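You operate a simulated robot arm through the tools that you are given. There is no shell and no other tool. Be economical: measure what you need, move in short steps, check, and stop when the job is done.

You are at the controls of a simulated robot arm. One attempt, no reset.

JOB
Gauge both blanks on the bench and oil the bare lead of the thicker one.
Fine: thickness gauge and oil brush go back; the other blank stays dry. Set down upright: thickness gauge, oil brush. A coat counts when it lies all over at full strength: go over it till it gets no stronger.

It is judged by the outcome, as a careful person would: the job done as asked, and still so three seconds after it is handed in. It fails if anything else is knocked over, pushed out of place, dropped, spilled or broken.

ROBOT AND FRAMES
A 6-joint arm with a two-finger parallel gripper, fixed in place. Base frame: the origin is at the foot of the arm, x ahead of it, y to its left, z up; the work surface is at about z = 0. Readings come in m, degrees, newtons and seconds.
With the tool pointing down near the work surface it reaches from about 0.14 to 0.58 m from the base axis. Its first joint turns from -66.0 to 66.0 degrees. Payload 2.1 kg.
The tool frame sits at the grasp point between the pads (the TCP): z along the fingers, y along the line on which they close. The tips reach 0.03 m beyond it. Largest opening 0.094 m; finger width 0.028, thickness 0.01; the body of the gripper, 0.05 by 0.096 m, starts 0.055 m behind the TCP.
Orientation is told as [roll, pitch, yaw] about the base's x, y, z axes, in that order, counted from this pose: with the fingers straight down and closing along the base's y, the tool's x points along the base's -x, its y along +y and its z along -z.

CONTROLS
- The arm moves only by the tool arm_command. Its argument "rows" is a list of rows, each a list of 7 numbers: the gripper command, from -1 (fully open) to 1 (shut), values between in proportion, then the shift along the tool's x, y, z in m, then the turn, a rotation vector about the tool's x, y, z in degrees. In form: [[jaw, dx, dy, dz, rx, ry, rz], ...]. A call has 1 to 10 rows; each row shifts and turns the commanded pose from where the row before left it, along the tool's axes as they then stand. Each row takes 0.2 s and may step no farther than 0.05 m and 8.6 degrees from the row before; otherwise, or with a gripper value out of range, the whole call is refused. Where a pose cannot be reached the arm comes as near as it can. A force on the tool above 60 N (or 10 N above the force at the start of the call, whichever is more), or a blocked arm, ends the call early, and 0.2 s more pass. The fingers move at their own pace (about 0.072 m/s each) and stop on an object; they squeeze with about 28 N. The grip force told is the motor's: it shows also when the fingers shut on nothing. Time passes only in rows, and 0.2 s behind the last, so rows that do not move let the fingers close. The reply holds the time, the measured pose of the TCP, the force on the tool along the base axes, the opening and the grip force, in the units named above and with some noise, with the torque about the TCP (base axes, N m) and any sound that the robot's microphone picked up.
- Cameras (640 x 400 px; columns grow to the right, rows downward): "scene" is fixed at [0.0583, -0.3912, 0.5015]; the picture's right is [0.64, -0.77, 0.00], its down [-0.35, -0.29, -0.89] and it looks along [0.69, 0.57, -0.46] (base axes); focal length 255 px, centre (320, 200). "wrist" rides on the gripper at [0.076, 0.014, -0.102] in the tool frame; the picture's right is [-0.18, 0.98, 0.00], its down [-0.75, -0.14, -0.64] and it looks along [-0.63, -0.12, 0.77] (tool axes); focal length 243 px, centre (320, 200). There is no depth. A picture from a camera that has moved, and an enlarged one, comes with that camera's place and axes in the base frame and with its lens. The place of the scene camera against the robot may be out by one fixed shift of up to 0.018 m in any direction.
- capture(camera): a new picture of that camera. The clock stands still meanwhile.
- zoom(camera, box): a new picture of the part [left, top, right, bottom] of that camera's present view, enlarged. The clock stands still meanwhile.
- close_job(): hands the job in; it is judged then, once.

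Go step by step. Nothing tells you positions but the pictures and the camera data: compare them with the known pose of the tool, close in by small moves and look again before you grip or let go. The budget is 120 turns and 68 pictures, counting those below and the enlarged ones. Unless the task says otherwise, let go and move clear before handing in, and close with one line.

The tools are called after "Request:" as name(argument=value, ...) on one line, values as JSON. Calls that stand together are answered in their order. arm_command: Moves the arm, as the interface text tells. Its arguments: {"type":"object","properties":{"rows":{"type":"array","items":{"type":"array","items":{"type":"number"}}}},"required":["rows"]} The other tools are called the same way: capture (camera) takes a picture; zoom (camera, box) takes an enlarged picture of a part of a camera's view; close_job () hands the job in.

At the start:

```text
t: 0.0
eef_pos: [0.3288, -0.0062, 0.4161]
tcp_rot: [0.0, 0.0, 0.0]
force: [-0.4, 0.2, -0.1]
moment: [0.01, 0.0, 0.01]
width: 0.0941
finger_force: 0.0
```

scene: 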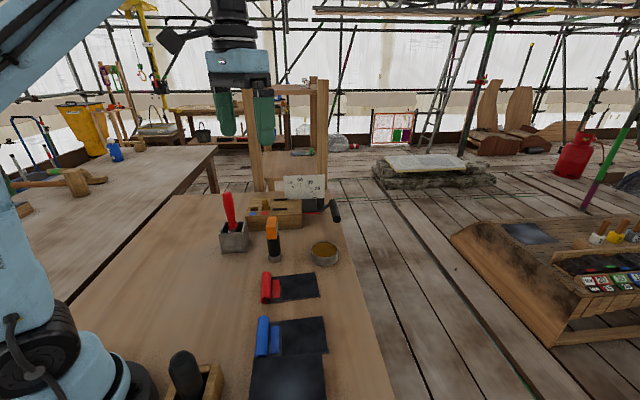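
wrist: 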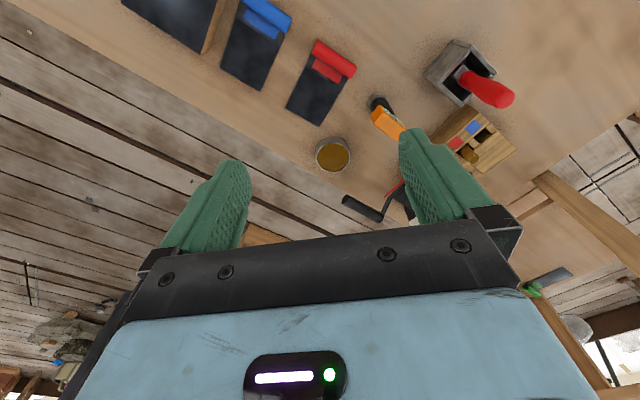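

I see a bench with two blanks (a red-handled and a blue-handled plate), several tools, a tin and a gauge of some kind. I'll look closer before moving.

Request:
zoom(camera="scene", box=[200, 160, 360, 260])

Request:
zoom(camera="scene", box=[140, 260, 364, 400])

Request:
zoom(camera="wrist", box=[280, 20, 540, 240])

```text
4.00 times, centred on (280, 210) of scene
camera zoom: at [0.0583, -0.3912, 0.5015], right [0.64, -0.77, 0.0], down [-0.35, -0.29, -0.89], along [0.69, 0.57, -0.46], focal length 1019 px, centre (480, 160)
```

zoom: 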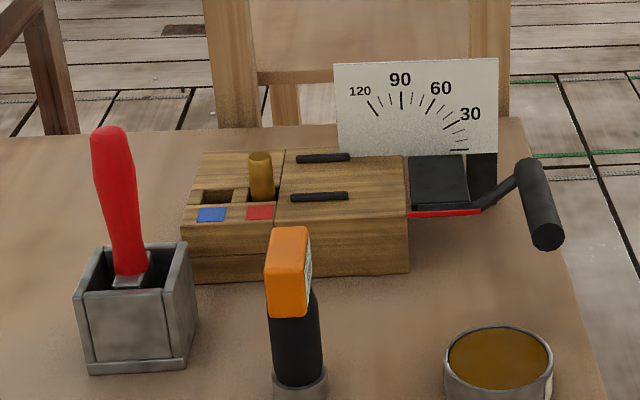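

```text
2.86 times, centred on (252, 330) of scene
camera zoom: at [0.0583, -0.3912, 0.5015], right [0.64, -0.77, 0.0], down [-0.35, -0.29, -0.89], along [0.69, 0.57, -0.46], focal length 728 px, centre (514, -171)
```

zoom: 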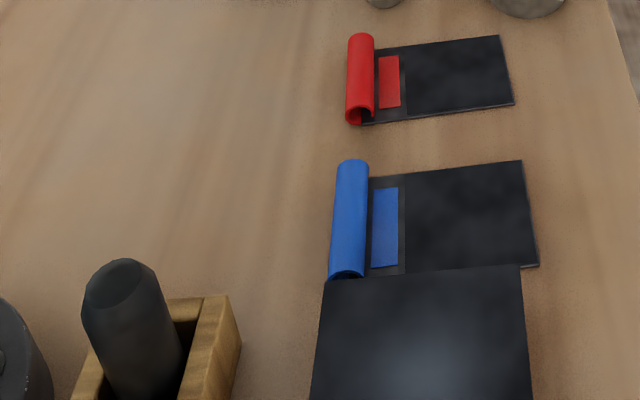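

```text
1.82 times, centred on (410, 130) of wrist
camera zoom: at [0.2541, 0.0083, 0.5184], right [0.18, 0.98, 0.0], down [0.75, -0.14, 0.64], along [0.63, -0.12, -0.77], focal length 441 px, centre (156, 327)
```

zoom: 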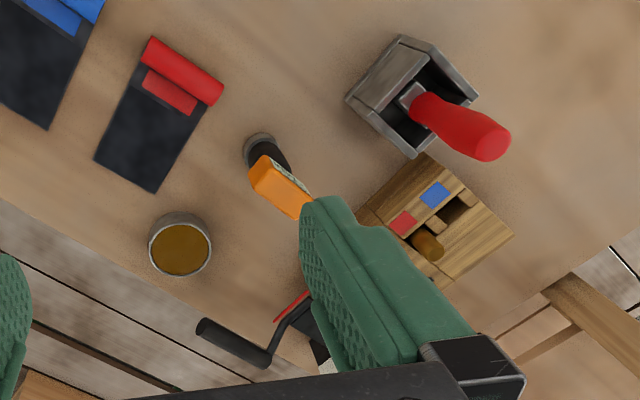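

Candidates are an orange-headed instrument in a stand, a red-handled tool in a metal box, a dark-handled tool near the base, and a brown tin. I'll move back to look at the bench from the wrist camera.

Request:
arm_command(rows=[[-1, 0.04, -0.02, 0, 0, 0, 0], [-1, 0.04, -0.02, 0, 0, 0, 0], [-1, 0.04, -0.02, 0, 0, 0, 0], [-1, 0, -0.02, 0, 0, 0, 0], [-1, 0, 0, 0, 0, 0, 0]])

Request:
capture(camera="wrist")

Request:
zoom(camera="scene", box=[160, 330, 272, 400])

Request:
zoom(camera="scene", box=[255, 210, 351, 270])

```text
t: 1.2
eef_pos: [0.2107, -0.0844, 0.4163]
tcp_rot: [0.1, 0.0, 0.1]
force: [-0.6, 0.5, -0.2]
moment: [-0.04, 0.0, 0.0]
width: 0.0939
finger_force: 0.1
```

```text
62 pictures are left
camera wrist: at [0.1359, -0.071, 0.5182], right [0.18, 0.98, 0.0], down [0.75, -0.14, 0.64], along [0.63, -0.12, -0.77], focal length 243 px, centre (320, 200)
```

wrist: 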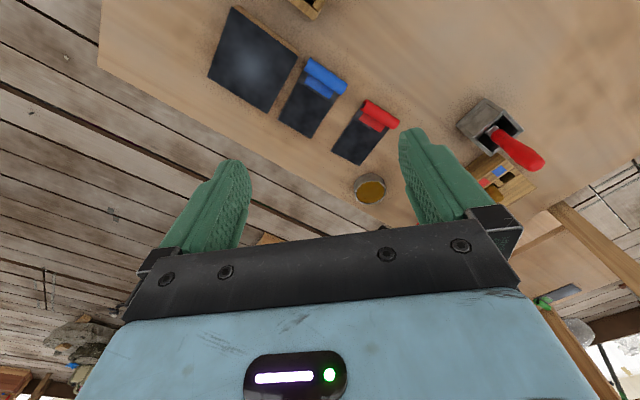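

```text
5.71 times, centred on (216, 365) of scene
camera zoom: at [0.0583, -0.3912, 0.5015], right [0.64, -0.77, 0.0], down [-0.35, -0.29, -0.89], along [0.69, 0.57, -0.46], focal length 1455 px, centre (914, -743)
```

zoom: 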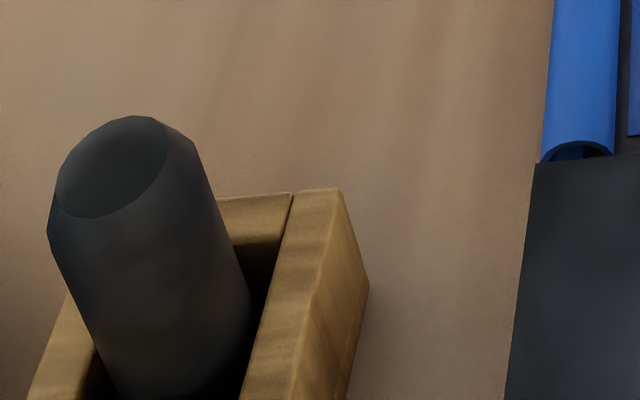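

```text
6.67 times, centred on (303, 240) of scene
camera zoom: at [0.0583, -0.3912, 0.5015], right [0.64, -0.77, 0.0], down [-0.35, -0.29, -0.89], along [0.69, 0.57, -0.46], focal length 1698 px, centre (433, -67)
```

zoom: 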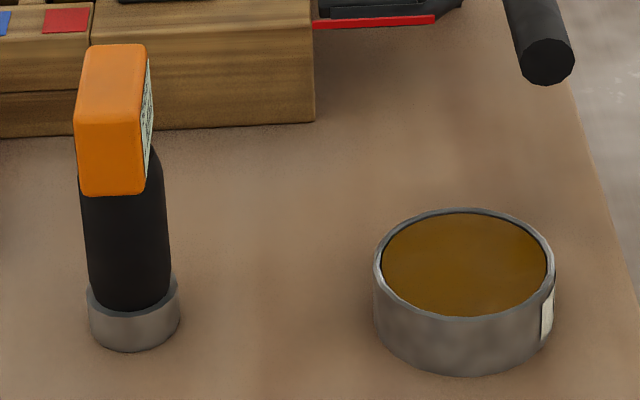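

Now I tilt the camera straight down from here to see the near-base holder and the large dark sheet.

Request:
arm_command(rows=[[-1, 0, 0, 0, 0, 8.5, 0], [-1, 0, 0, 0, 0, 8.5, 0], [-1, 0, 0, 0, 0, 8.5, 0], [-1, 0, 0, 0, 0, 8.5, 0], [-1, 0, 0, 0, 0, 8.5, 0], [-1, 0, 0, 0, 0, 0, 0]])

Request:
capture(camera="wrist")

```text
t: 1.9
eef_pos: [0.2159, -0.087, 0.413]
tcp_rot: [-0.5, 19.4, 0.0]
force: [7.3, -4.4, -14.9]
moment: [0.07, 0.3, -0.05]
width: 0.0935
finger_force: 0.1
stopped in row 3: the force on the tool passed its limit at 119 N (the readings are from after the stop); the commanded pose is now the measured one
```

```text
59 pictures are left
camera wrist: at [0.1795, -0.0721, 0.535], right [0.17, 0.98, -0.07], down [0.92, -0.13, 0.36], along [0.34, -0.13, -0.93], focal length 243 px, centre (320, 200)
```

wrist: 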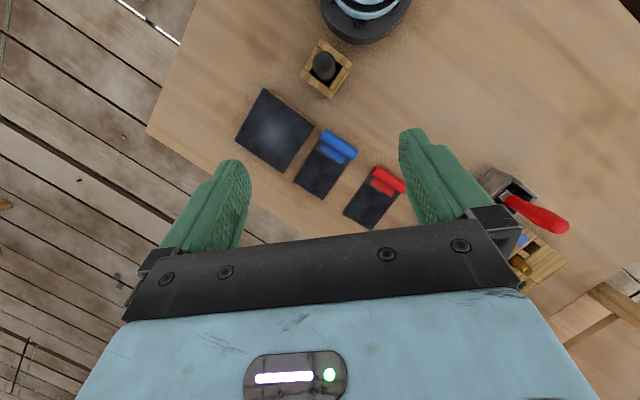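

The arm stopped against itself, it seems (nothing is near up here). I'll zoom here for detail, then untilt.

Request:
zoom(camera="wrist", box=[220, 30, 420, 230])

Request:
zoom(camera="wrist", box=[440, 120, 600, 300])

Request:
arm_command(rows=[[-1, 0, 0, 0, 0, -6.4, 0], [-1, 0, 0, 0, 0, -6.5, 0], [-1, 0, 0, 0, 0, -6.5, 0], [-1, -0.04, 0.04, 0, 0, 0, 0], [-1, -0.04, 0.04, 0, 0, 0, 0], [-1, -0.04, 0.04, 0, 0, 0, 0], [-1, 0, 0.04, 0.0, 0, 0, 0], [-1, 0, 0, 0, 0, 0, 0]])

Request:
capture(camera="wrist")

```text
2.00 times, centred on (320, 130) of wrist
camera zoom: at [0.1795, -0.0721, 0.535], right [0.17, 0.98, -0.07], down [0.92, -0.13, 0.36], along [0.34, -0.13, -0.93], focal length 485 px, centre (320, 340)
```

zoom: 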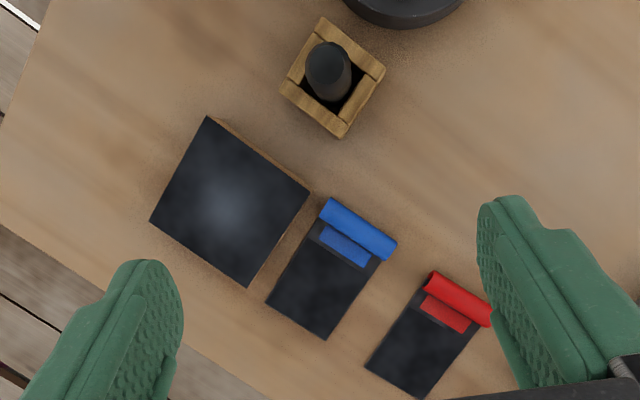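

```text
2.22 times, centred on (520, 210) of wrist
camera zoom: at [0.1795, -0.0721, 0.535], right [0.17, 0.98, -0.07], down [0.92, -0.13, 0.36], along [0.34, -0.13, -0.93], focal length 539 px, centre (-124, 178)
```

zoom: 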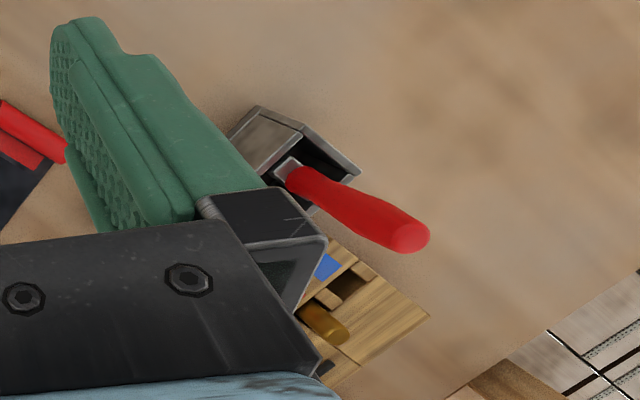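

```text
refused: row 4 steps farther than a row can; nothing moved
```

```text
56 pictures are left
camera wrist: at [0.1795, -0.0721, 0.535], right [0.17, 0.98, -0.07], down [0.92, -0.13, 0.36], along [0.34, -0.13, -0.93], focal length 243 px, centre (320, 200)
```

wrist: 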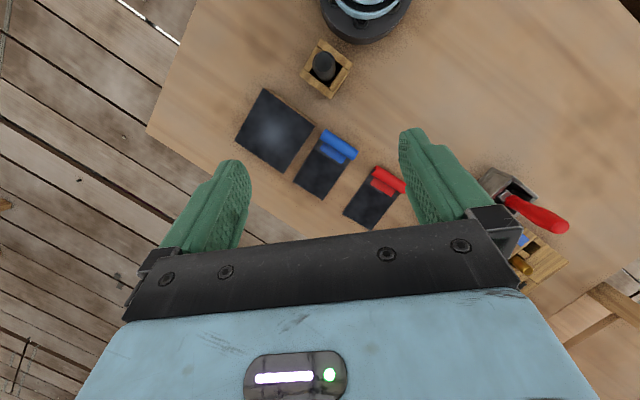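

Request:
arm_command(rows=[[-1, 0, 0, 0, 0, -6.4, 0], [-1, 0, 0, 0, 0, -6.5, 0], [-1, 0, 0, 0, 0, -6.5, 0], [-1, -0.03, 0.035, 0, 0, 0, 0], [-1, -0.03, 0.035, 0, 0, 0, 0], [-1, -0.02, 0.04, 0, 0, 0, 0], [-1, 0, 0.04, 0.04, 0, 0, 0], [-1, 0, 0.04, 0.04, 0, 0, 0], [-1, 0, 0, 0, 0, 0, 0]])

Request:
capture(camera="wrist")

Request:
zoom(camera="scene", box=[205, 185, 269, 257])

```text
refused: row 7 steps farther than a row can; nothing moved
```

```text
55 pictures are left
camera wrist: at [0.1795, -0.0721, 0.535], right [0.17, 0.98, -0.07], down [0.92, -0.13, 0.36], along [0.34, -0.13, -0.93], focal length 243 px, centre (320, 200)
```

wrist: 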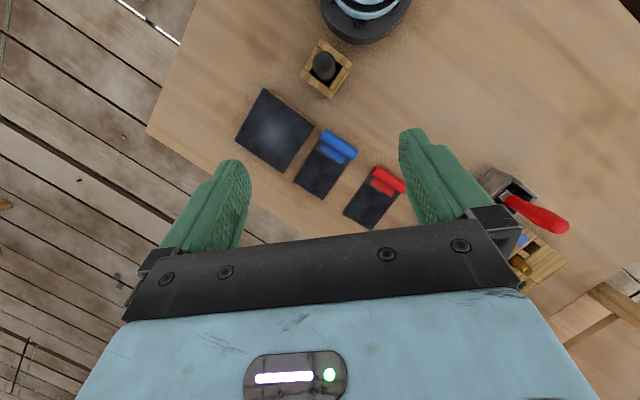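

```text
5.56 times, centred on (237, 221) of scene
camera zoom: at [0.0583, -0.3912, 0.5015], right [0.64, -0.77, 0.0], down [-0.35, -0.29, -0.89], along [0.69, 0.57, -0.46], focal length 1415 px, centre (781, 83)
```

zoom: 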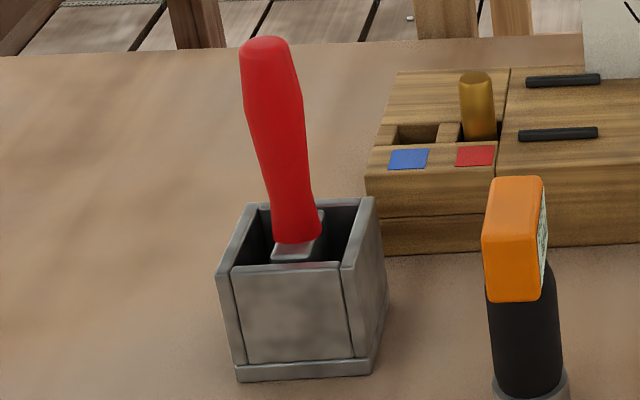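

I'll untilt and move over toward the gauge with smaller steps.

Request:
arm_command(rows=[[-1, 0, 0, 0, 0, -6.4, 0], [-1, 0, 0, 0, 0, -6.5, 0], [-1, 0, 0, 0, 0, -6.5, 0], [-1, -0.03, 0.03, 0, 0, 0, 0], [-1, -0.03, 0.03, 0, 0, 0, 0], [-1, -0.02, 0.03, 0.03, 0, 0, 0], [-1, 0, 0.03, 0.03, 0, 0, 0], [-1, 0, 0.03, 0.03, 0, 0, 0], [-1, 0, 0, 0, 0, 0, 0]])

Request:
capture(camera="wrist")

```text
t: 4.0
eef_pos: [0.2944, 0.0619, 0.3209]
tcp_rot: [-0.5, 0.2, 0.2]
force: [0.0, 0.0, 0.5]
moment: [0.01, -0.01, 0.0]
width: 0.0941
finger_force: 0.0
```

```text
53 pictures are left
camera wrist: at [0.2196, 0.0767, 0.4232], right [0.18, 0.98, -0.01], down [0.76, -0.13, 0.64], along [0.63, -0.12, -0.77], focal length 243 px, centre (320, 200)
```

wrist: 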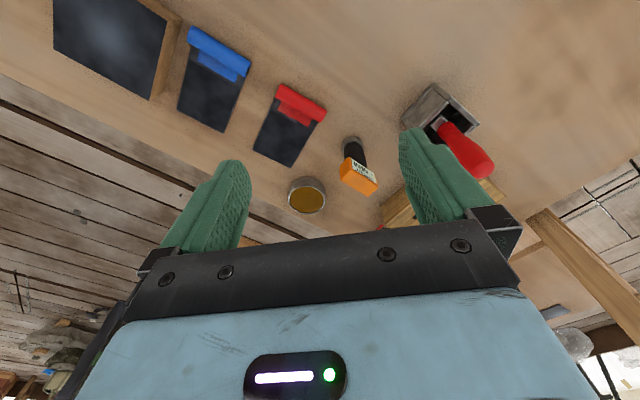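

Request:
zoom(camera="wrist", box=[320, 120, 400, 210])

```text
4.44 times, centred on (360, 165) of wrist
camera zoom: at [0.2196, 0.0767, 0.4232], right [0.18, 0.98, -0.01], down [0.76, -0.13, 0.64], along [0.63, -0.12, -0.77], focal length 1078 px, centre (142, 356)
```

zoom: 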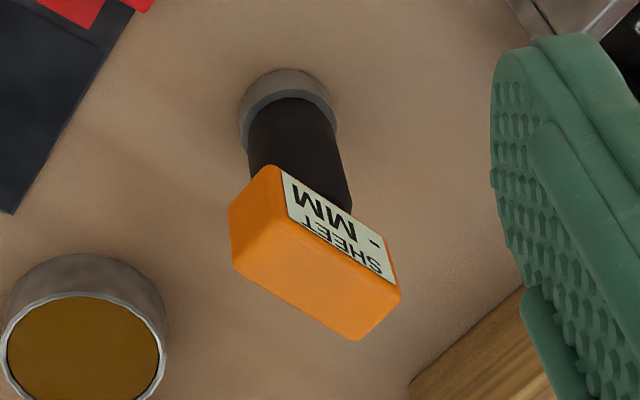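

The gauge at about (0.436, 0.095) carries an LCD "SHEET – MM". I move closer for its shape.

Request:
arm_command(rows=[[-1, 0, 0.0, 0.04, 0, 0, 0], [-1, 0, 0, 0.04, 0, 0, 0], [-1, 0, 0, 0.03, 0, 0, 0], [-1, 0, 0, 0, 0, 0, 0]])

Request:
capture(camera="wrist")

Request:
zoom(camera="scene", box=[254, 208, 294, 268])

```text
t: 5.0
eef_pos: [0.2929, 0.0601, 0.21]
tcp_rot: [-0.6, 0.3, 0.2]
force: [0.1, 0.2, -0.5]
moment: [-0.04, -0.03, 0.0]
width: 0.0944
finger_force: 0.1
```

```text
51 pictures are left
camera wrist: at [0.2197, 0.0747, 0.3116], right [0.18, 0.98, -0.01], down [0.76, -0.13, 0.64], along [0.63, -0.12, -0.77], focal length 243 px, centre (320, 200)
```

wrist: 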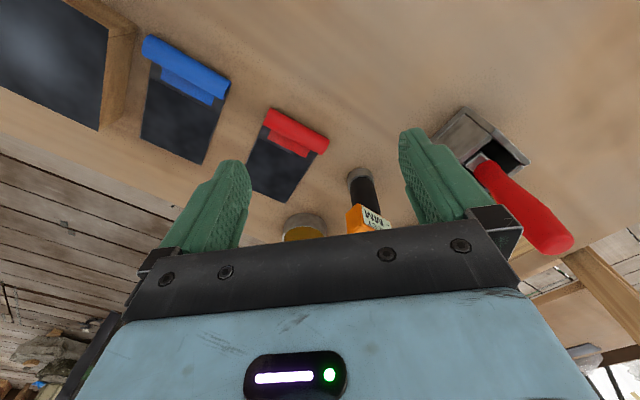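

```text
6.67 times, centred on (274, 238) of scene
camera zoom: at [0.0583, -0.3912, 0.5015], right [0.64, -0.77, 0.0], down [-0.35, -0.29, -0.89], along [0.69, 0.57, -0.46], focal length 1698 px, centre (627, -53)
```

zoom: 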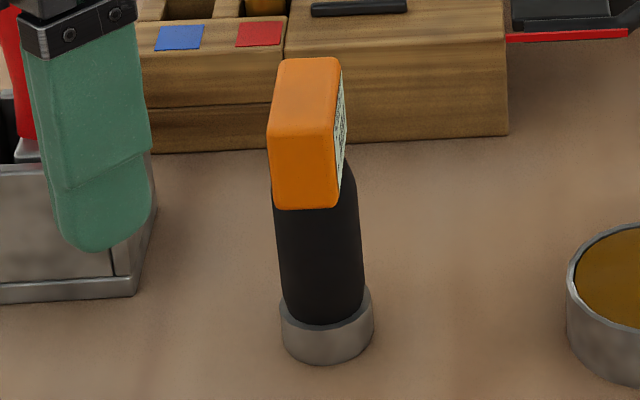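

Request:
zoom(camera="wrist", box=[320, 155, 410, 240])

```text
4.71 times, centred on (365, 198) of wrist
camera zoom: at [0.2197, 0.0747, 0.3116], right [0.18, 0.98, -0.01], down [0.76, -0.13, 0.64], along [0.63, -0.12, -0.77], focal length 1142 px, centre (108, 212)
```

zoom: 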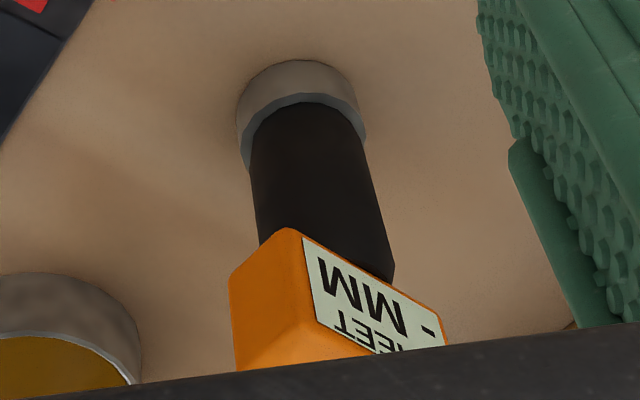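

The gauge head's long axis runs at about 45° in the xy plane and I can grip its narrow ends, leaving the displays visible. I move above it and turn the yaw to -45°.

Request:
arm_command(rows=[[-1, -0.04, 0.01, 0, 0, 0, 0], [-1, -0.04, 0.01, 0, 0, 0, 0], [-1, -0.04, 0.01, 0, 0, 0, 0], [-1, -0.025, 0.006, 0, 0, 0, 0], [-1, 0, 0, 0, 0, 0, 7.5], [-1, 0, 0, 0, 0, 0, 7.5], [-1, 0, 0, 0, 0, 0, 7.5], [-1, 0, 0, 0, 0, 0, 7.5], [-1, 0, 0, 0, 0, 0, 7.5], [-1, 0, 0, 0, 0, 0, 7.5]])

Request:
capture(camera="wrist")

Request:
zoom(camera="scene", box=[224, 145, 344, 270])

```text
t: 7.2
eef_pos: [0.4387, 0.0988, 0.2107]
tcp_rot: [-0.5, -0.2, -45.0]
force: [-0.4, 0.9, 0.4]
moment: [0.01, 0.0, -0.01]
width: 0.0942
finger_force: 0.0
```

```text
48 pictures are left
camera wrist: at [0.3965, 0.1631, 0.313], right [0.82, 0.57, -0.01], down [0.44, -0.63, 0.65], along [0.36, -0.54, -0.76], focal length 243 px, centre (320, 200)
```

wrist: 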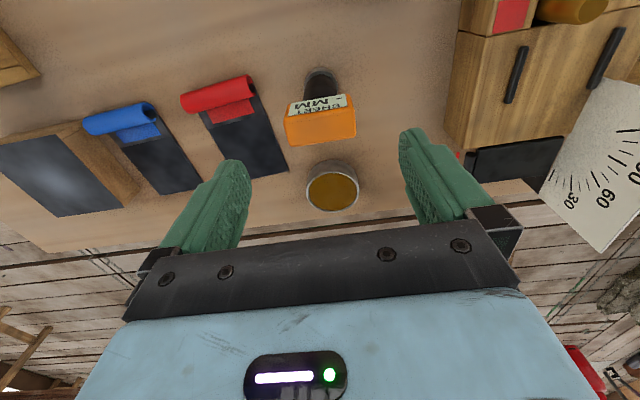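

```text
3.20 times, centred on (284, 208) of scene
camera zoom: at [0.0583, -0.3912, 0.5015], right [0.64, -0.77, 0.0], down [-0.35, -0.29, -0.89], along [0.69, 0.57, -0.46], focal length 815 px, centre (435, 176)
```

zoom: 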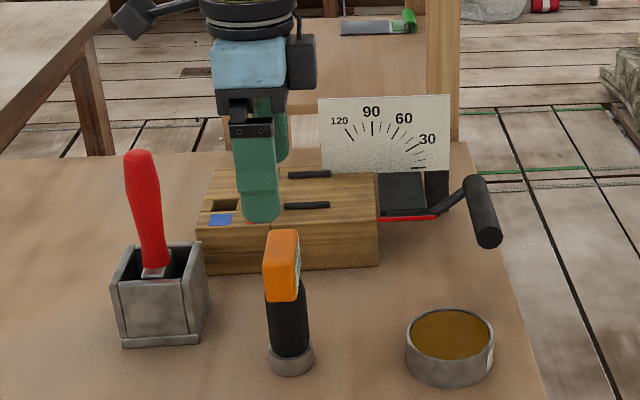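

The head is aligned with the jaws. I descend around it and close.

Request:
arm_command(rows=[[-1, -0.003, 0, 0.03, 0, 0, 0], [-1, 0, 0, 0.035, 0, 0, 0], [-1, 0, 0, 0.02, 0, 0, 0], [-1, 0, 0, 0.017, 0, 0, 0], [-1, 0, 0, 0, 0, 0, 0]])

Request:
capture(camera="wrist")

Request:
zoom(camera="scene", box=[234, 185, 314, 265])

```text
t: 8.3
eef_pos: [0.4409, 0.0964, 0.1097]
tcp_rot: [-0.5, -0.2, -44.9]
force: [-0.3, -0.1, 0.0]
moment: [0.03, 0.03, 0.02]
width: 0.094
finger_force: 0.0
```

```text
46 pictures are left
camera wrist: at [0.3983, 0.1593, 0.2112], right [0.82, 0.57, -0.01], down [0.44, -0.63, 0.65], along [0.36, -0.54, -0.76], focal length 243 px, centre (320, 200)
```

wrist: 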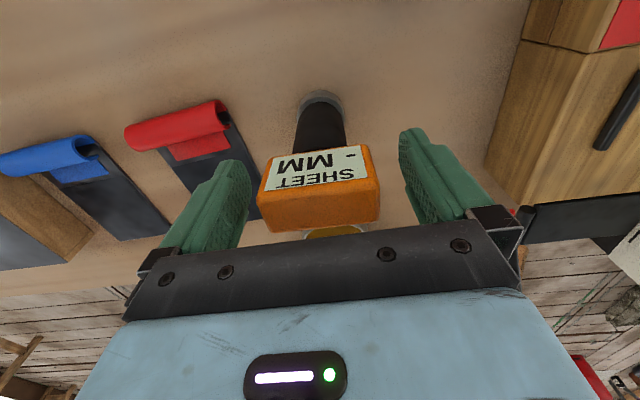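

```text
5.00 times, centred on (274, 225) of scene
camera zoom: at [0.0583, -0.3912, 0.5015], right [0.64, -0.77, 0.0], down [-0.35, -0.29, -0.89], along [0.69, 0.57, -0.46], focal length 1273 px, centre (550, 75)
```

zoom: 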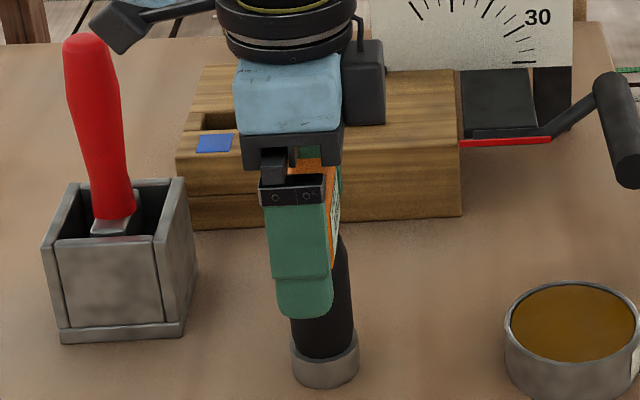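

Request:
arm_command(rows=[[-1, -0.003, 0, 0.003, 0, 0, 0], [0.2, 0, 0, 0, 0, 0, 0], [0.6, 0, 0, 0, 0, 0, 0], [1, 0, 0, 0, 0, 0, 0], [1, 0, 0, 0, 0, 0, 0], [1, 0, 0, 0, 0, 0, 0]])

Request:
capture(camera="wrist")

```text
t: 9.8
eef_pos: [0.4425, 0.0931, 0.1071]
tcp_rot: [-0.4, -0.2, -44.7]
force: [-0.1, 0.7, 0.1]
moment: [0.0, 0.02, 0.03]
width: 0.062
finger_force: 28.5
```

```text
44 pictures are left
camera wrist: at [0.4005, 0.1571, 0.2089], right [0.82, 0.57, -0.01], down [0.44, -0.63, 0.65], along [0.36, -0.54, -0.76], focal length 243 px, centre (320, 200)
```

wrist: 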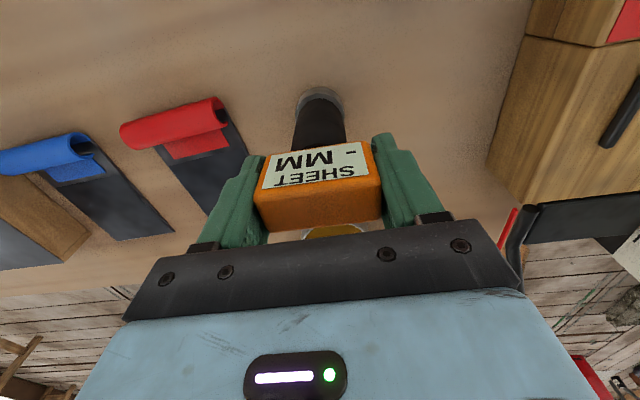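

Gripped (width 62 mm). Placement pose to remember: (0.4425, 0.0931, 0.107), yaw -45. I lift it.

Request:
arm_command(rows=[[1, 0, 0, -0.02, 0, 0, 0], [1, 0, 0, -0.03, 0, 0, 0], [1, 0, 0, -0.04, 0, 0, 0], [1, 0, 0, -0.02, 0, 0, 0], [1, 0, 0, 0, 0, 0, 0]])

Request:
zoom(camera="scene", box=[224, 145, 344, 270])

```text
t: 10.9
eef_pos: [0.4423, 0.0931, 0.218]
tcp_rot: [-0.6, -0.2, -44.9]
force: [-0.5, 0.7, -2.3]
moment: [-0.01, -0.01, 0.01]
width: 0.0618
finger_force: 28.3
```

```text
3.20 times, centred on (284, 208) of scene
camera zoom: at [0.0583, -0.3912, 0.5015], right [0.64, -0.77, 0.0], down [-0.35, -0.29, -0.89], along [0.69, 0.57, -0.46], focal length 815 px, centre (435, 176)
```

zoom: 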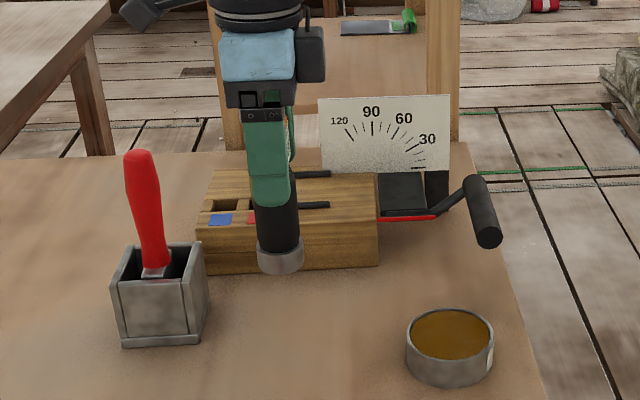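

The metal foot is the gauge's probe and it stands on it. I carry it above the red blank's bare lead.

Request:
arm_command(rows=[[1, -0.016, -0.028, 0, 0, 0, 0], [1, -0.016, -0.028, 0, 0, 0, 0], [1, -0.016, -0.028, 0, 0, 0, 0], [1, -0.015, -0.027, 0, 0, 0, 0], [1, 0, 0, 0.03, 0, 0, 0], [1, 0, 0, 0.03, 0, 0, 0], [1, 0, 0, 0, 0, 0, 0]])

Request:
capture(camera="wrist")

Request:
zoom(camera="scene", box=[224, 215, 344, 365])

```text
t: 12.6
eef_pos: [0.4114, -0.0285, 0.156]
tcp_rot: [-0.6, -0.2, -44.7]
force: [0.2, 0.2, -2.3]
moment: [-0.05, 0.03, 0.0]
width: 0.0621
finger_force: 27.4
```

```text
42 pictures are left
camera wrist: at [0.3683, 0.0351, 0.2581], right [0.82, 0.57, -0.01], down [0.44, -0.63, 0.65], along [0.36, -0.54, -0.76], focal length 243 px, centre (320, 200)
```

wrist: 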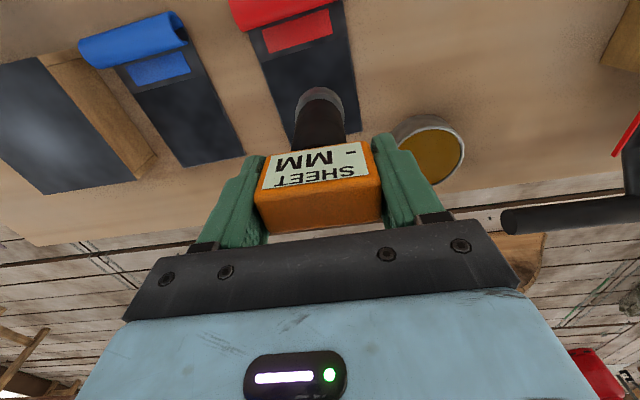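

```text
2.67 times, centred on (284, 290) of scene
camera zoom: at [0.0583, -0.3912, 0.5015], right [0.64, -0.77, 0.0], down [-0.35, -0.29, -0.89], along [0.69, 0.57, -0.46], focal length 679 px, centre (416, -40)
```

zoom: 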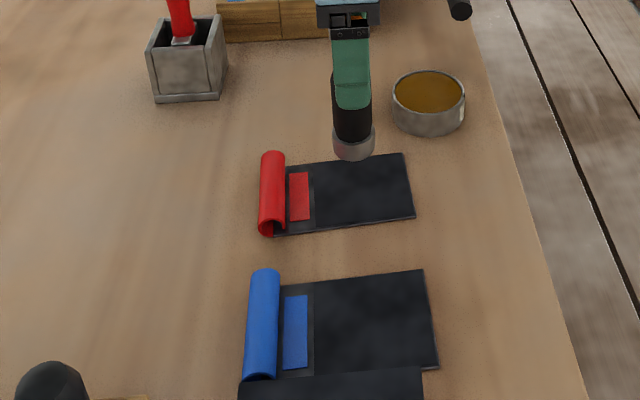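

Request:
arm_command(rows=[[1, 0.002, -0.009, 0.02, 0, 0, 0], [1, 0, 0, 0.02, 0, 0, 0], [1, 0, 0, 0.004, 0, 0, 0], [1, 0, 0, 0, 0, 0, 0]])

Request:
capture(camera="wrist")

Request:
zoom(camera="scene", box=[244, 220, 344, 320])

```text
t: 13.6
eef_pos: [0.4021, -0.0345, 0.1149]
tcp_rot: [-0.6, -0.2, -44.8]
force: [-0.5, 0.3, -1.5]
moment: [-0.02, 0.01, 0.01]
width: 0.062
finger_force: 28.4
```

```text
40 pictures are left
camera wrist: at [0.3597, 0.0299, 0.2159], right [0.82, 0.57, -0.01], down [0.44, -0.63, 0.65], along [0.36, -0.54, -0.76], focal length 243 px, centre (320, 200)
```

wrist: 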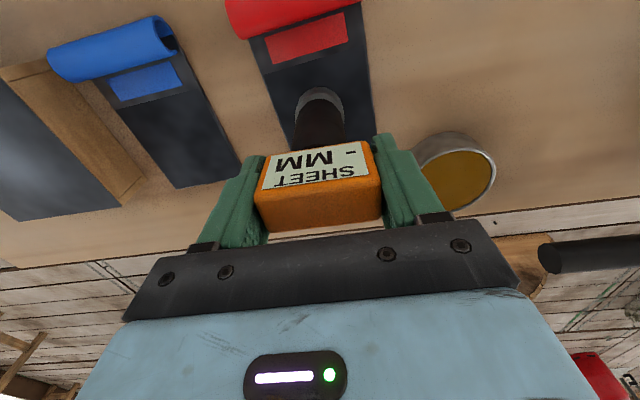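

```text
4.00 times, centred on (294, 270) of scene
camera zoom: at [0.0583, -0.3912, 0.5015], right [0.64, -0.77, 0.0], down [-0.35, -0.29, -0.89], along [0.69, 0.57, -0.46], focal length 1019 px, centre (424, -80)
```

zoom: 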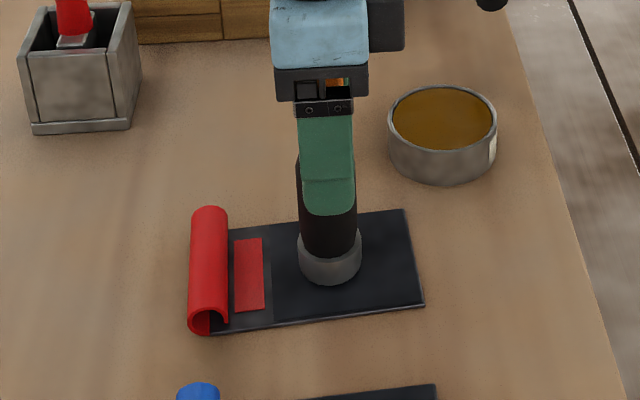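

Foot is centred above the bare lead. I lower it in fine steps until contact.

Request:
arm_command(rows=[[1, 0, 0, 0.003, 0, 0, 0], [1, 0, 0, 0.001, 0, 0, 0], [1, 0, 0, 0.001, 0, 0, 0], [1, 0, 0, 0, 0, 0, 0]])

Request:
zoom(camera="wrist", box=[240, 120, 400, 240])

```text
t: 14.6
eef_pos: [0.4024, -0.0342, 0.1102]
tcp_rot: [-0.5, -0.2, -44.8]
force: [-1.1, -0.8, 24.5]
moment: [0.16, -0.19, -0.02]
width: 0.062
finger_force: 28.2
```

```text
3.33 times, centred on (320, 180) of wrist
camera zoom: at [0.3596, 0.0296, 0.211], right [0.82, 0.57, -0.01], down [0.44, -0.63, 0.65], along [0.36, -0.54, -0.76], focal length 809 px, centre (320, 267)
```

zoom: 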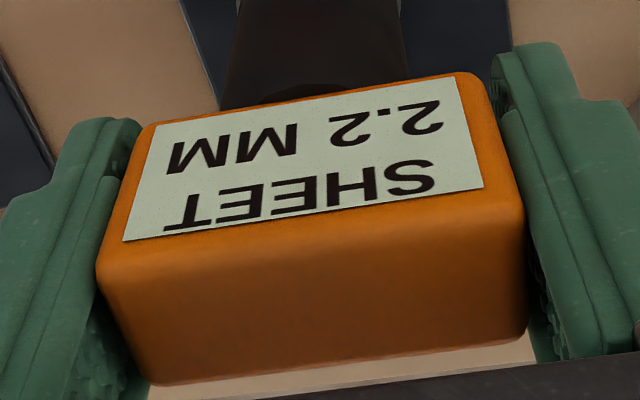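

Red reads 2.2 mm. Now I lift and carry the gauge to the blue blank.

Request:
arm_command(rows=[[1, 0, 0, -0.02, 0, 0, 0], [1, 0, 0, -0.04, 0, 0, 0], [1, -0.001, -0.04, 0, 0, 0, 0], [1, -0.001, -0.04, 0, 0, 0, 0], [1, -0.001, -0.04, 0, 0, 0, 0], [1, -0.0005, -0.0165, 0, 0, 0, 0], [1, 0, 0, 0.03, 0, 0, 0], [1, 0, 0, 0, 0, 0, 0]])

Request:
capture(camera="wrist")

Request:
zoom(camera="scene", box=[224, 260, 364, 400])

```text
t: 16.4
eef_pos: [0.3097, -0.1356, 0.141]
tcp_rot: [-0.5, -0.1, -44.8]
force: [0.0, 0.0, -1.9]
moment: [-0.02, 0.03, 0.01]
width: 0.0621
finger_force: 28.2
```

```text
37 pictures are left
camera wrist: at [0.2675, -0.0701, 0.2425], right [0.82, 0.57, -0.01], down [0.44, -0.63, 0.65], along [0.36, -0.54, -0.76], focal length 243 px, centre (320, 200)
```

wrist: 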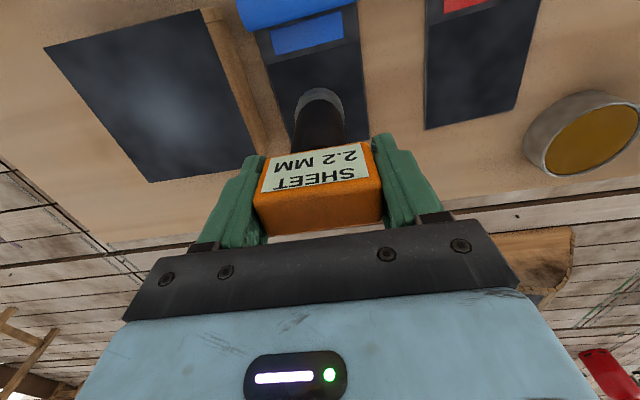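

```text
2.86 times, centred on (294, 330) of scene
camera zoom: at [0.0583, -0.3912, 0.5015], right [0.64, -0.77, 0.0], down [-0.35, -0.29, -0.89], along [0.69, 0.57, -0.46], focal length 728 px, centre (394, -171)
```

zoom: 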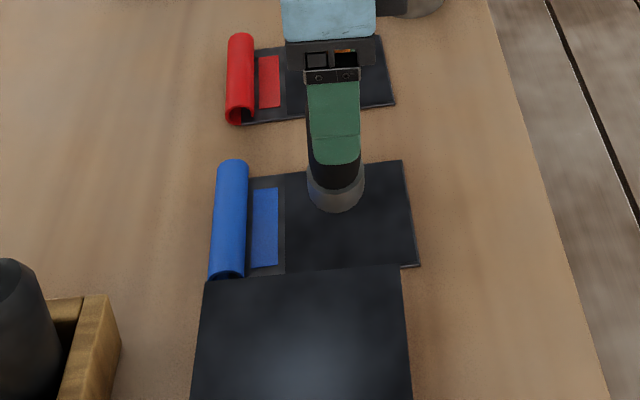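

Request:
arm_command(rows=[[1, 0.001, 0, 0.02, 0, 0, 0], [1, 0, 0, 0.007, 0, 0, 0], [1, 0, 0, 0.002, 0, 0, 0], [1, 0, 0, 0, 0, 0, 0]])

Request:
zoom(camera="wrist", box=[240, 120, 400, 240])

```text
t: 17.4
eef_pos: [0.3073, -0.1334, 0.1102]
tcp_rot: [-0.6, -0.2, -44.7]
force: [0.2, -0.3, -2.2]
moment: [0.0, -0.02, 0.03]
width: 0.0621
finger_force: 27.9
```

```text
3.33 times, centred on (320, 180) of wrist
camera zoom: at [0.2654, -0.0696, 0.2126], right [0.82, 0.57, -0.01], down [0.44, -0.63, 0.65], along [0.36, -0.54, -0.76], focal length 809 px, centre (320, 267)
```

zoom: 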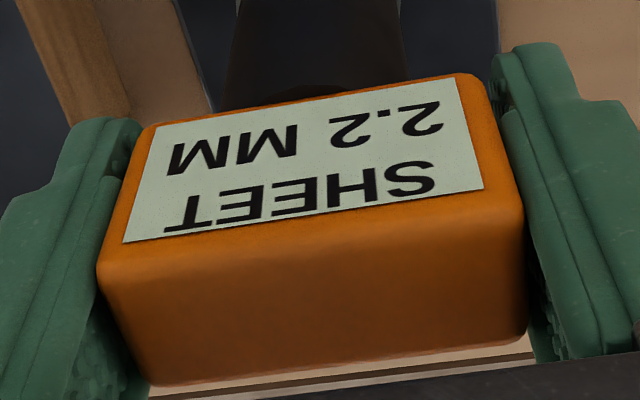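

No contact yet; a little further down.

Request:
arm_command(rows=[[1, 0, 0, 0.001, 0, 0, 0], [1, 0, 0, 0.001, 0, 0, 0], [1, 0, 0, 0, 0, 0, 0]])

Request:
zoom(camera="wrist", box=[240, 120, 400, 240])

```text
t: 18.1
eef_pos: [0.3065, -0.1346, 0.1101]
tcp_rot: [-0.6, -0.2, -44.9]
force: [-0.4, -0.7, -0.5]
moment: [0.01, 0.0, 0.01]
width: 0.0618
finger_force: 27.5
```

```text
3.33 times, centred on (320, 180) of wrist
camera zoom: at [0.2656, -0.0698, 0.2112], right [0.82, 0.57, -0.01], down [0.44, -0.63, 0.65], along [0.36, -0.54, -0.76], focal length 809 px, centre (320, 267)
```

zoom: 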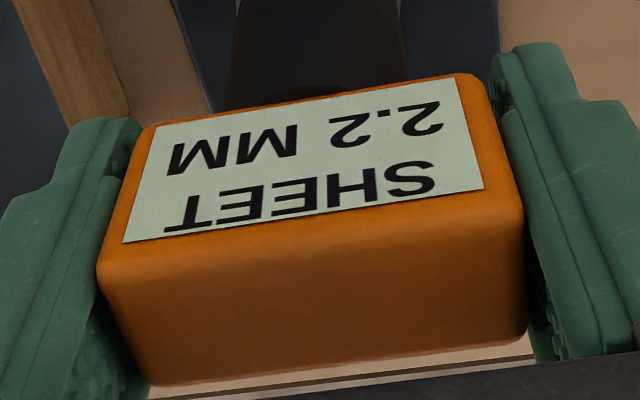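

Request:
arm_command(rows=[[1, 0, 0, 0.001, 0, 0, 0], [1, 0, 0, 0.001, 0, 0, 0], [1, 0, 0, 0, 0, 0, 0]])

Request:
zoom(camera="wrist", box=[240, 120, 400, 240])

```text
t: 18.9
eef_pos: [0.3076, -0.1346, 0.1078]
tcp_rot: [-0.4, -0.3, -44.8]
force: [-1.4, -1.7, 24.3]
moment: [0.07, -0.22, 0.0]
width: 0.062
finger_force: 28.1
```

```text
3.33 times, centred on (320, 180) of wrist
camera zoom: at [0.2655, -0.0698, 0.2091], right [0.82, 0.57, -0.01], down [0.44, -0.63, 0.65], along [0.36, -0.54, -0.76], focal length 809 px, centre (320, 267)
```

zoom: 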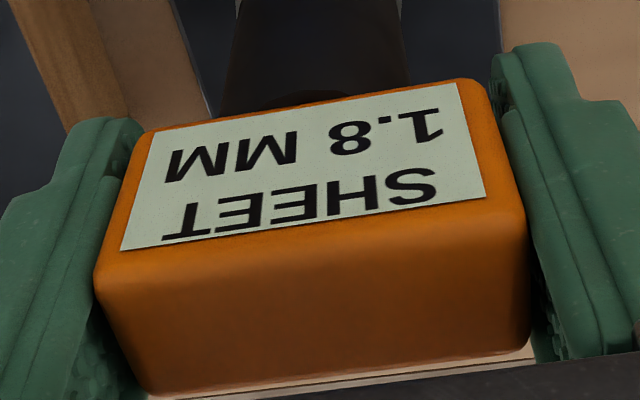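

Blue reads 1.8 mm, so the red blank (2.2 mm) is the thicker. I return the gauge to its spot.

Request:
arm_command(rows=[[1, 0, 0, -0.03, 0, 0, 0], [1, 0, 0, -0.04, 0, 0, 0], [1, 0.011, 0.043, 0, 0, 0, 0], [1, 0.011, 0.043, 0, 0, 0, 0], [1, 0.011, 0.043, 0, 0, 0, 0], [1, 0.011, 0.043, 0, 0, 0, 0], [1, 0.011, 0.042, 0, 0, 0, 0], [1, 0.01, 0.042, 0, 0, 0, 0], [1, 0, 0, 0.04, 0, 0, 0], [1, 0, 0, 0, 0, 0, 0]])

```text
t: 21.1
eef_pos: [0.4424, 0.0945, 0.1348]
tcp_rot: [-0.4, -0.2, -44.8]
force: [-0.4, -0.2, -1.8]
moment: [-0.02, 0.01, 0.0]
width: 0.0621
finger_force: 27.8
```

Request:
arm_command(rows=[[1, 0, -0.001, 0.02, 0, 0, 0], [1, 0, 0, 0.005, 0, 0, 0], [1, 0, 0, 0.001, 0, 0, 0], [1, 0, 0, 0.001, 0, 0, 0], [1, 0, 0, 0, 0, 0, 0]])

```text
t: 22.4
eef_pos: [0.441, 0.0929, 0.1085]
tcp_rot: [-0.5, -0.2, -44.7]
force: [-0.2, 0.6, -1.5]
moment: [0.03, -0.03, 0.0]
width: 0.0619
finger_force: 27.6
```

Request:
arm_command(rows=[[1, 0, 0, 0.001, 0, 0, 0], [1, 0, 0, 0.001, 0, 0, 0], [1, 0, 0, 0.0005, 0, 0, 0], [1, 0, 0, 0, 0, 0, 0]])

```text
t: 23.4
eef_pos: [0.4399, 0.0931, 0.1065]
tcp_rot: [-0.5, -0.2, -44.9]
force: [1.1, -0.1, -2.0]
moment: [0.0, 0.02, 0.02]
width: 0.062
finger_force: 28.2
```

Request:
arm_command(rows=[[1, 0, 0, 0.0007, 0, 0, 0], [1, 0, 0, 0, 0, 0, 0]])

```text
t: 23.9
eef_pos: [0.4406, 0.0931, 0.1054]
tcp_rot: [-0.5, -0.2, -44.8]
force: [-0.5, -1.0, -1.7]
moment: [0.0, -0.03, 0.0]
width: 0.0617
finger_force: 27.6
```

Request:
arm_command(rows=[[1, 0, 0, 0.0007, 0, 0, 0], [1, 0, 0, 0, 0, 0, 0]])

```text
t: 24.6
eef_pos: [0.4412, 0.0934, 0.1032]
tcp_rot: [-0.5, -0.2, -44.9]
force: [-0.1, 0.0, -1.1]
moment: [-0.01, 0.01, -0.04]
width: 0.0616
finger_force: 28.0
```

Request:
arm_command(rows=[[1, 0, 0, 0.0007, 0, 0, 0], [1, 0, 0, 0, 0, 0, 0]])

Request:
zoom(camera="scene", box=[234, 205, 314, 275])

```text
t: 25.1
eef_pos: [0.4416, 0.0922, 0.1044]
tcp_rot: [-0.5, -0.2, -44.8]
force: [-1.9, -1.4, 22.1]
moment: [0.05, -0.2, -0.01]
width: 0.0624
finger_force: 28.3
```

```text
5.71 times, centred on (274, 240) of scene
camera zoom: at [0.0582, -0.3912, 0.5015], right [0.64, -0.77, 0.0], down [-0.35, -0.29, -0.89], along [0.69, 0.57, -0.46], focal length 1455 px, centre (583, -29)
```

zoom: 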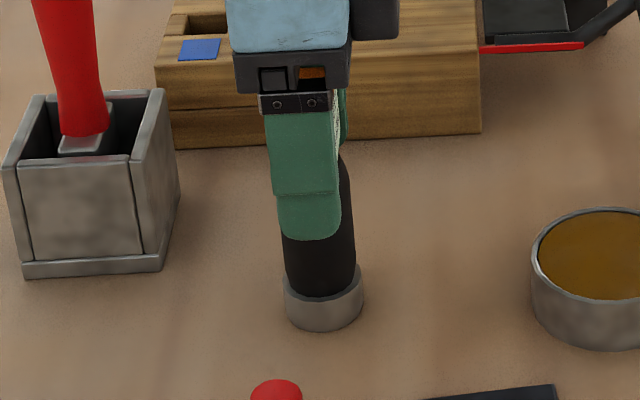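

Contact on the bench. I ease off slightly, open and rise.

Request:
arm_command(rows=[[1, 0, 0, -0.0005, 0, 0, 0], [0.2, 0, 0, 0, 0, 0, 0], [-0.4, 0, 0, 0, 0, 0, 0], [-1, 0, 0, 0, 0, 0, 0], [-1, 0, 0, 0, 0, 0, 0], [-1, 0, 0, -0.03, 0, 0, 0], [-1, 0, 0, -0.04, 0, 0, 0], [-1, 0, 0, -0.04, 0, 0, 0], [-1, 0, 0, 0, 0, 0, 0]])

Request:
capture(camera="wrist")

Request:
zoom(camera="scene", box=[204, 180, 304, 270])

```text
t: 27.1
eef_pos: [0.4428, 0.0945, 0.2154]
tcp_rot: [-0.5, -0.2, -44.8]
force: [0.3, 0.0, -0.5]
moment: [0.03, 0.02, -0.01]
width: 0.094
finger_force: 0.0
```

```text
31 pictures are left
camera wrist: at [0.3997, 0.1588, 0.3167], right [0.82, 0.57, -0.01], down [0.44, -0.63, 0.65], along [0.36, -0.54, -0.76], focal length 243 px, centre (320, 200)
```

wrist: 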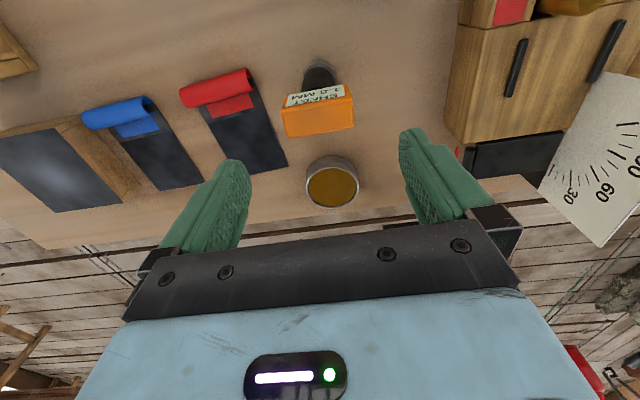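

```text
4.44 times, centred on (254, 225) of scene
camera zoom: at [0.0583, -0.3912, 0.5015], right [0.64, -0.77, 0.0], down [-0.35, -0.29, -0.89], along [0.69, 0.57, -0.46], focal length 1132 px, centre (613, 89)
```

zoom: 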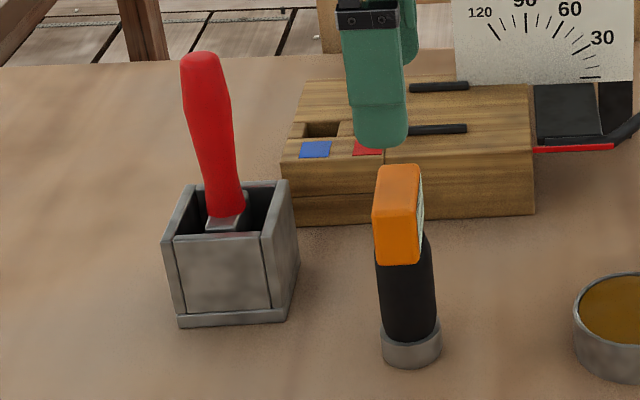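

The gauge stands upright again in place. Next the red-handled tool at about (0.389, 0.222), handle top z≈0.19; I move above it at safe height.

Request:
arm_command(rows=[[-1, 0, 0, -0.03, 0, 0, 0], [-1, 0.032, 0.013, 0, 0, 0, 0], [-1, 0.032, 0.013, 0, 0, 0, 0], [-1, 0.032, 0.013, 0, 0, 0, 0], [-1, 0.032, 0.013, 0, 0, 0, 0], [-1, 0, 0, 0, 0, 0, 0]])

Request:
capture(camera="wrist")

Request:
zoom(camera="scene", box=[184, 140, 304, 260])

```text
t: 28.6
eef_pos: [0.3879, 0.2216, 0.2418]
tcp_rot: [-0.5, -0.2, -44.8]
force: [-0.9, -1.0, 0.5]
moment: [0.01, 0.0, 0.04]
width: 0.094
finger_force: 0.1
```

```text
29 pictures are left
camera wrist: at [0.3457, 0.2849, 0.3438], right [0.82, 0.57, -0.01], down [0.44, -0.63, 0.65], along [0.36, -0.54, -0.76], focal length 243 px, centre (320, 200)
```

wrist: 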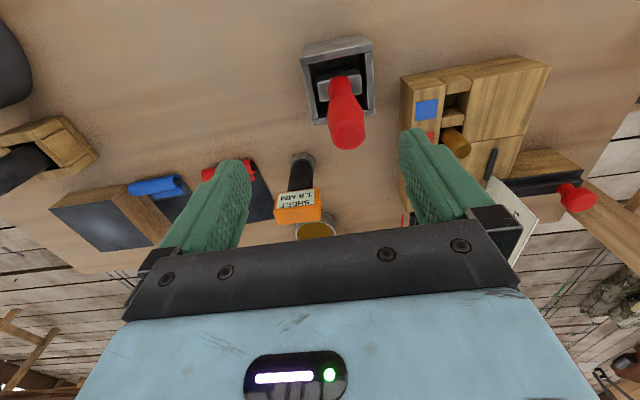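

```text
3.33 times, centred on (244, 200) of scene
camera zoom: at [0.0583, -0.3912, 0.5015], right [0.64, -0.77, 0.0], down [-0.35, -0.29, -0.89], along [0.69, 0.57, -0.46], focal length 849 px, centre (573, 200)
```

zoom: 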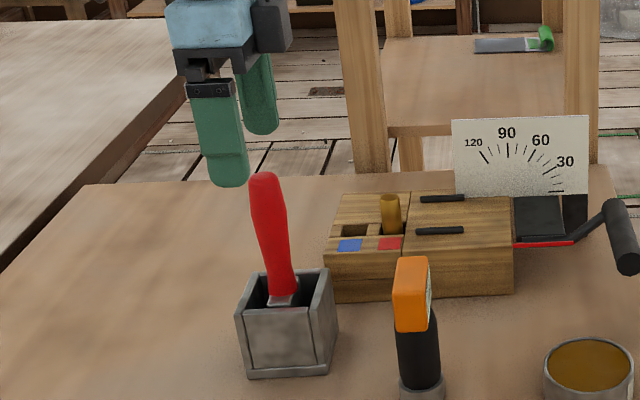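

Triangulating two wrist views, the handle stands at about (0.404, 0.232), z 0.056–0.175. I shift over it, descend part way and check.

Request:
arm_command(rows=[[-1, -0.004, 0.019, 0, 0, 0, 0], [-1, 0, 0, 0.02, 0, 0, 0], [-1, 0, 0, 0.012, 0, 0, 0], [-1, 0, 0, 0, 0, 0, 0]])

Request:
capture(camera="wrist")

Request:
zoom(camera="scene", box=[184, 140, 284, 260])

```text
t: 29.6
eef_pos: [0.4043, 0.2317, 0.2101]
tcp_rot: [-0.4, -0.2, -44.7]
force: [0.2, 0.1, 0.0]
moment: [0.01, 0.02, 0.0]
width: 0.0938
finger_force: 0.0
```

```text
27 pictures are left
camera wrist: at [0.3618, 0.2962, 0.3115], right [0.82, 0.57, -0.01], down [0.44, -0.63, 0.65], along [0.36, -0.54, -0.76], focal length 243 px, centre (320, 200)
```

wrist: 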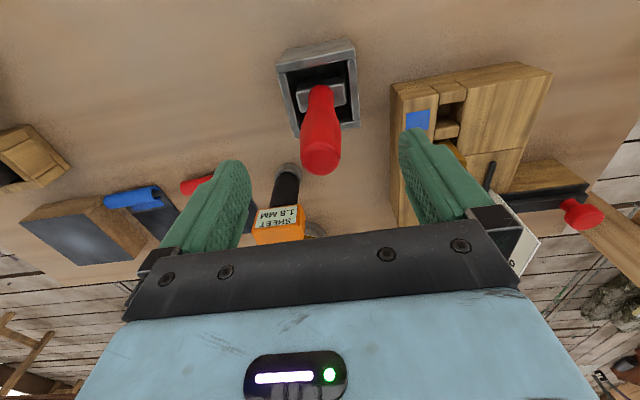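

```text
3.33 times, centred on (234, 200) of scene
camera zoom: at [0.0583, -0.3912, 0.5015], right [0.64, -0.77, 0.0], down [-0.35, -0.29, -0.89], along [0.69, 0.57, -0.46], focal length 849 px, centre (607, 200)
```

zoom: 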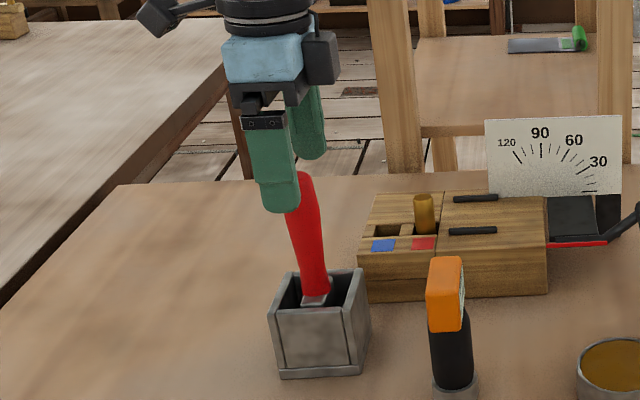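

Well aligned. I descend to grip the handle.

Request:
arm_command(rows=[[-1, -0.003, 0, 0.03, 0, 0, 0], [-1, 0, 0, 0.03, 0, 0, 0], [-1, 0, 0, 0.02, 0, 0, 0], [-1, 0, 0, 0, 0, 0, 0]])

Request:
capture(camera="wrist")

```text
t: 30.6
eef_pos: [0.4048, 0.23, 0.1313]
tcp_rot: [-0.4, -0.1, -44.8]
force: [1.0, 0.8, 21.0]
moment: [0.12, 0.05, 0.04]
width: 0.094
finger_force: 0.2
```

```text
25 pictures are left
camera wrist: at [0.3627, 0.2937, 0.233], right [0.82, 0.57, -0.01], down [0.44, -0.63, 0.65], along [0.36, -0.54, -0.76], focal length 243 px, centre (320, 200)
```

wrist: 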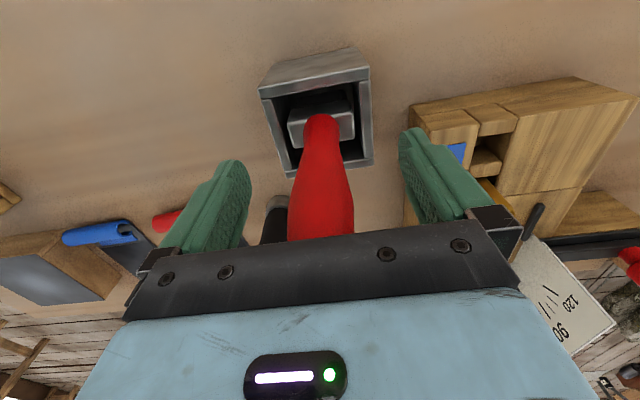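

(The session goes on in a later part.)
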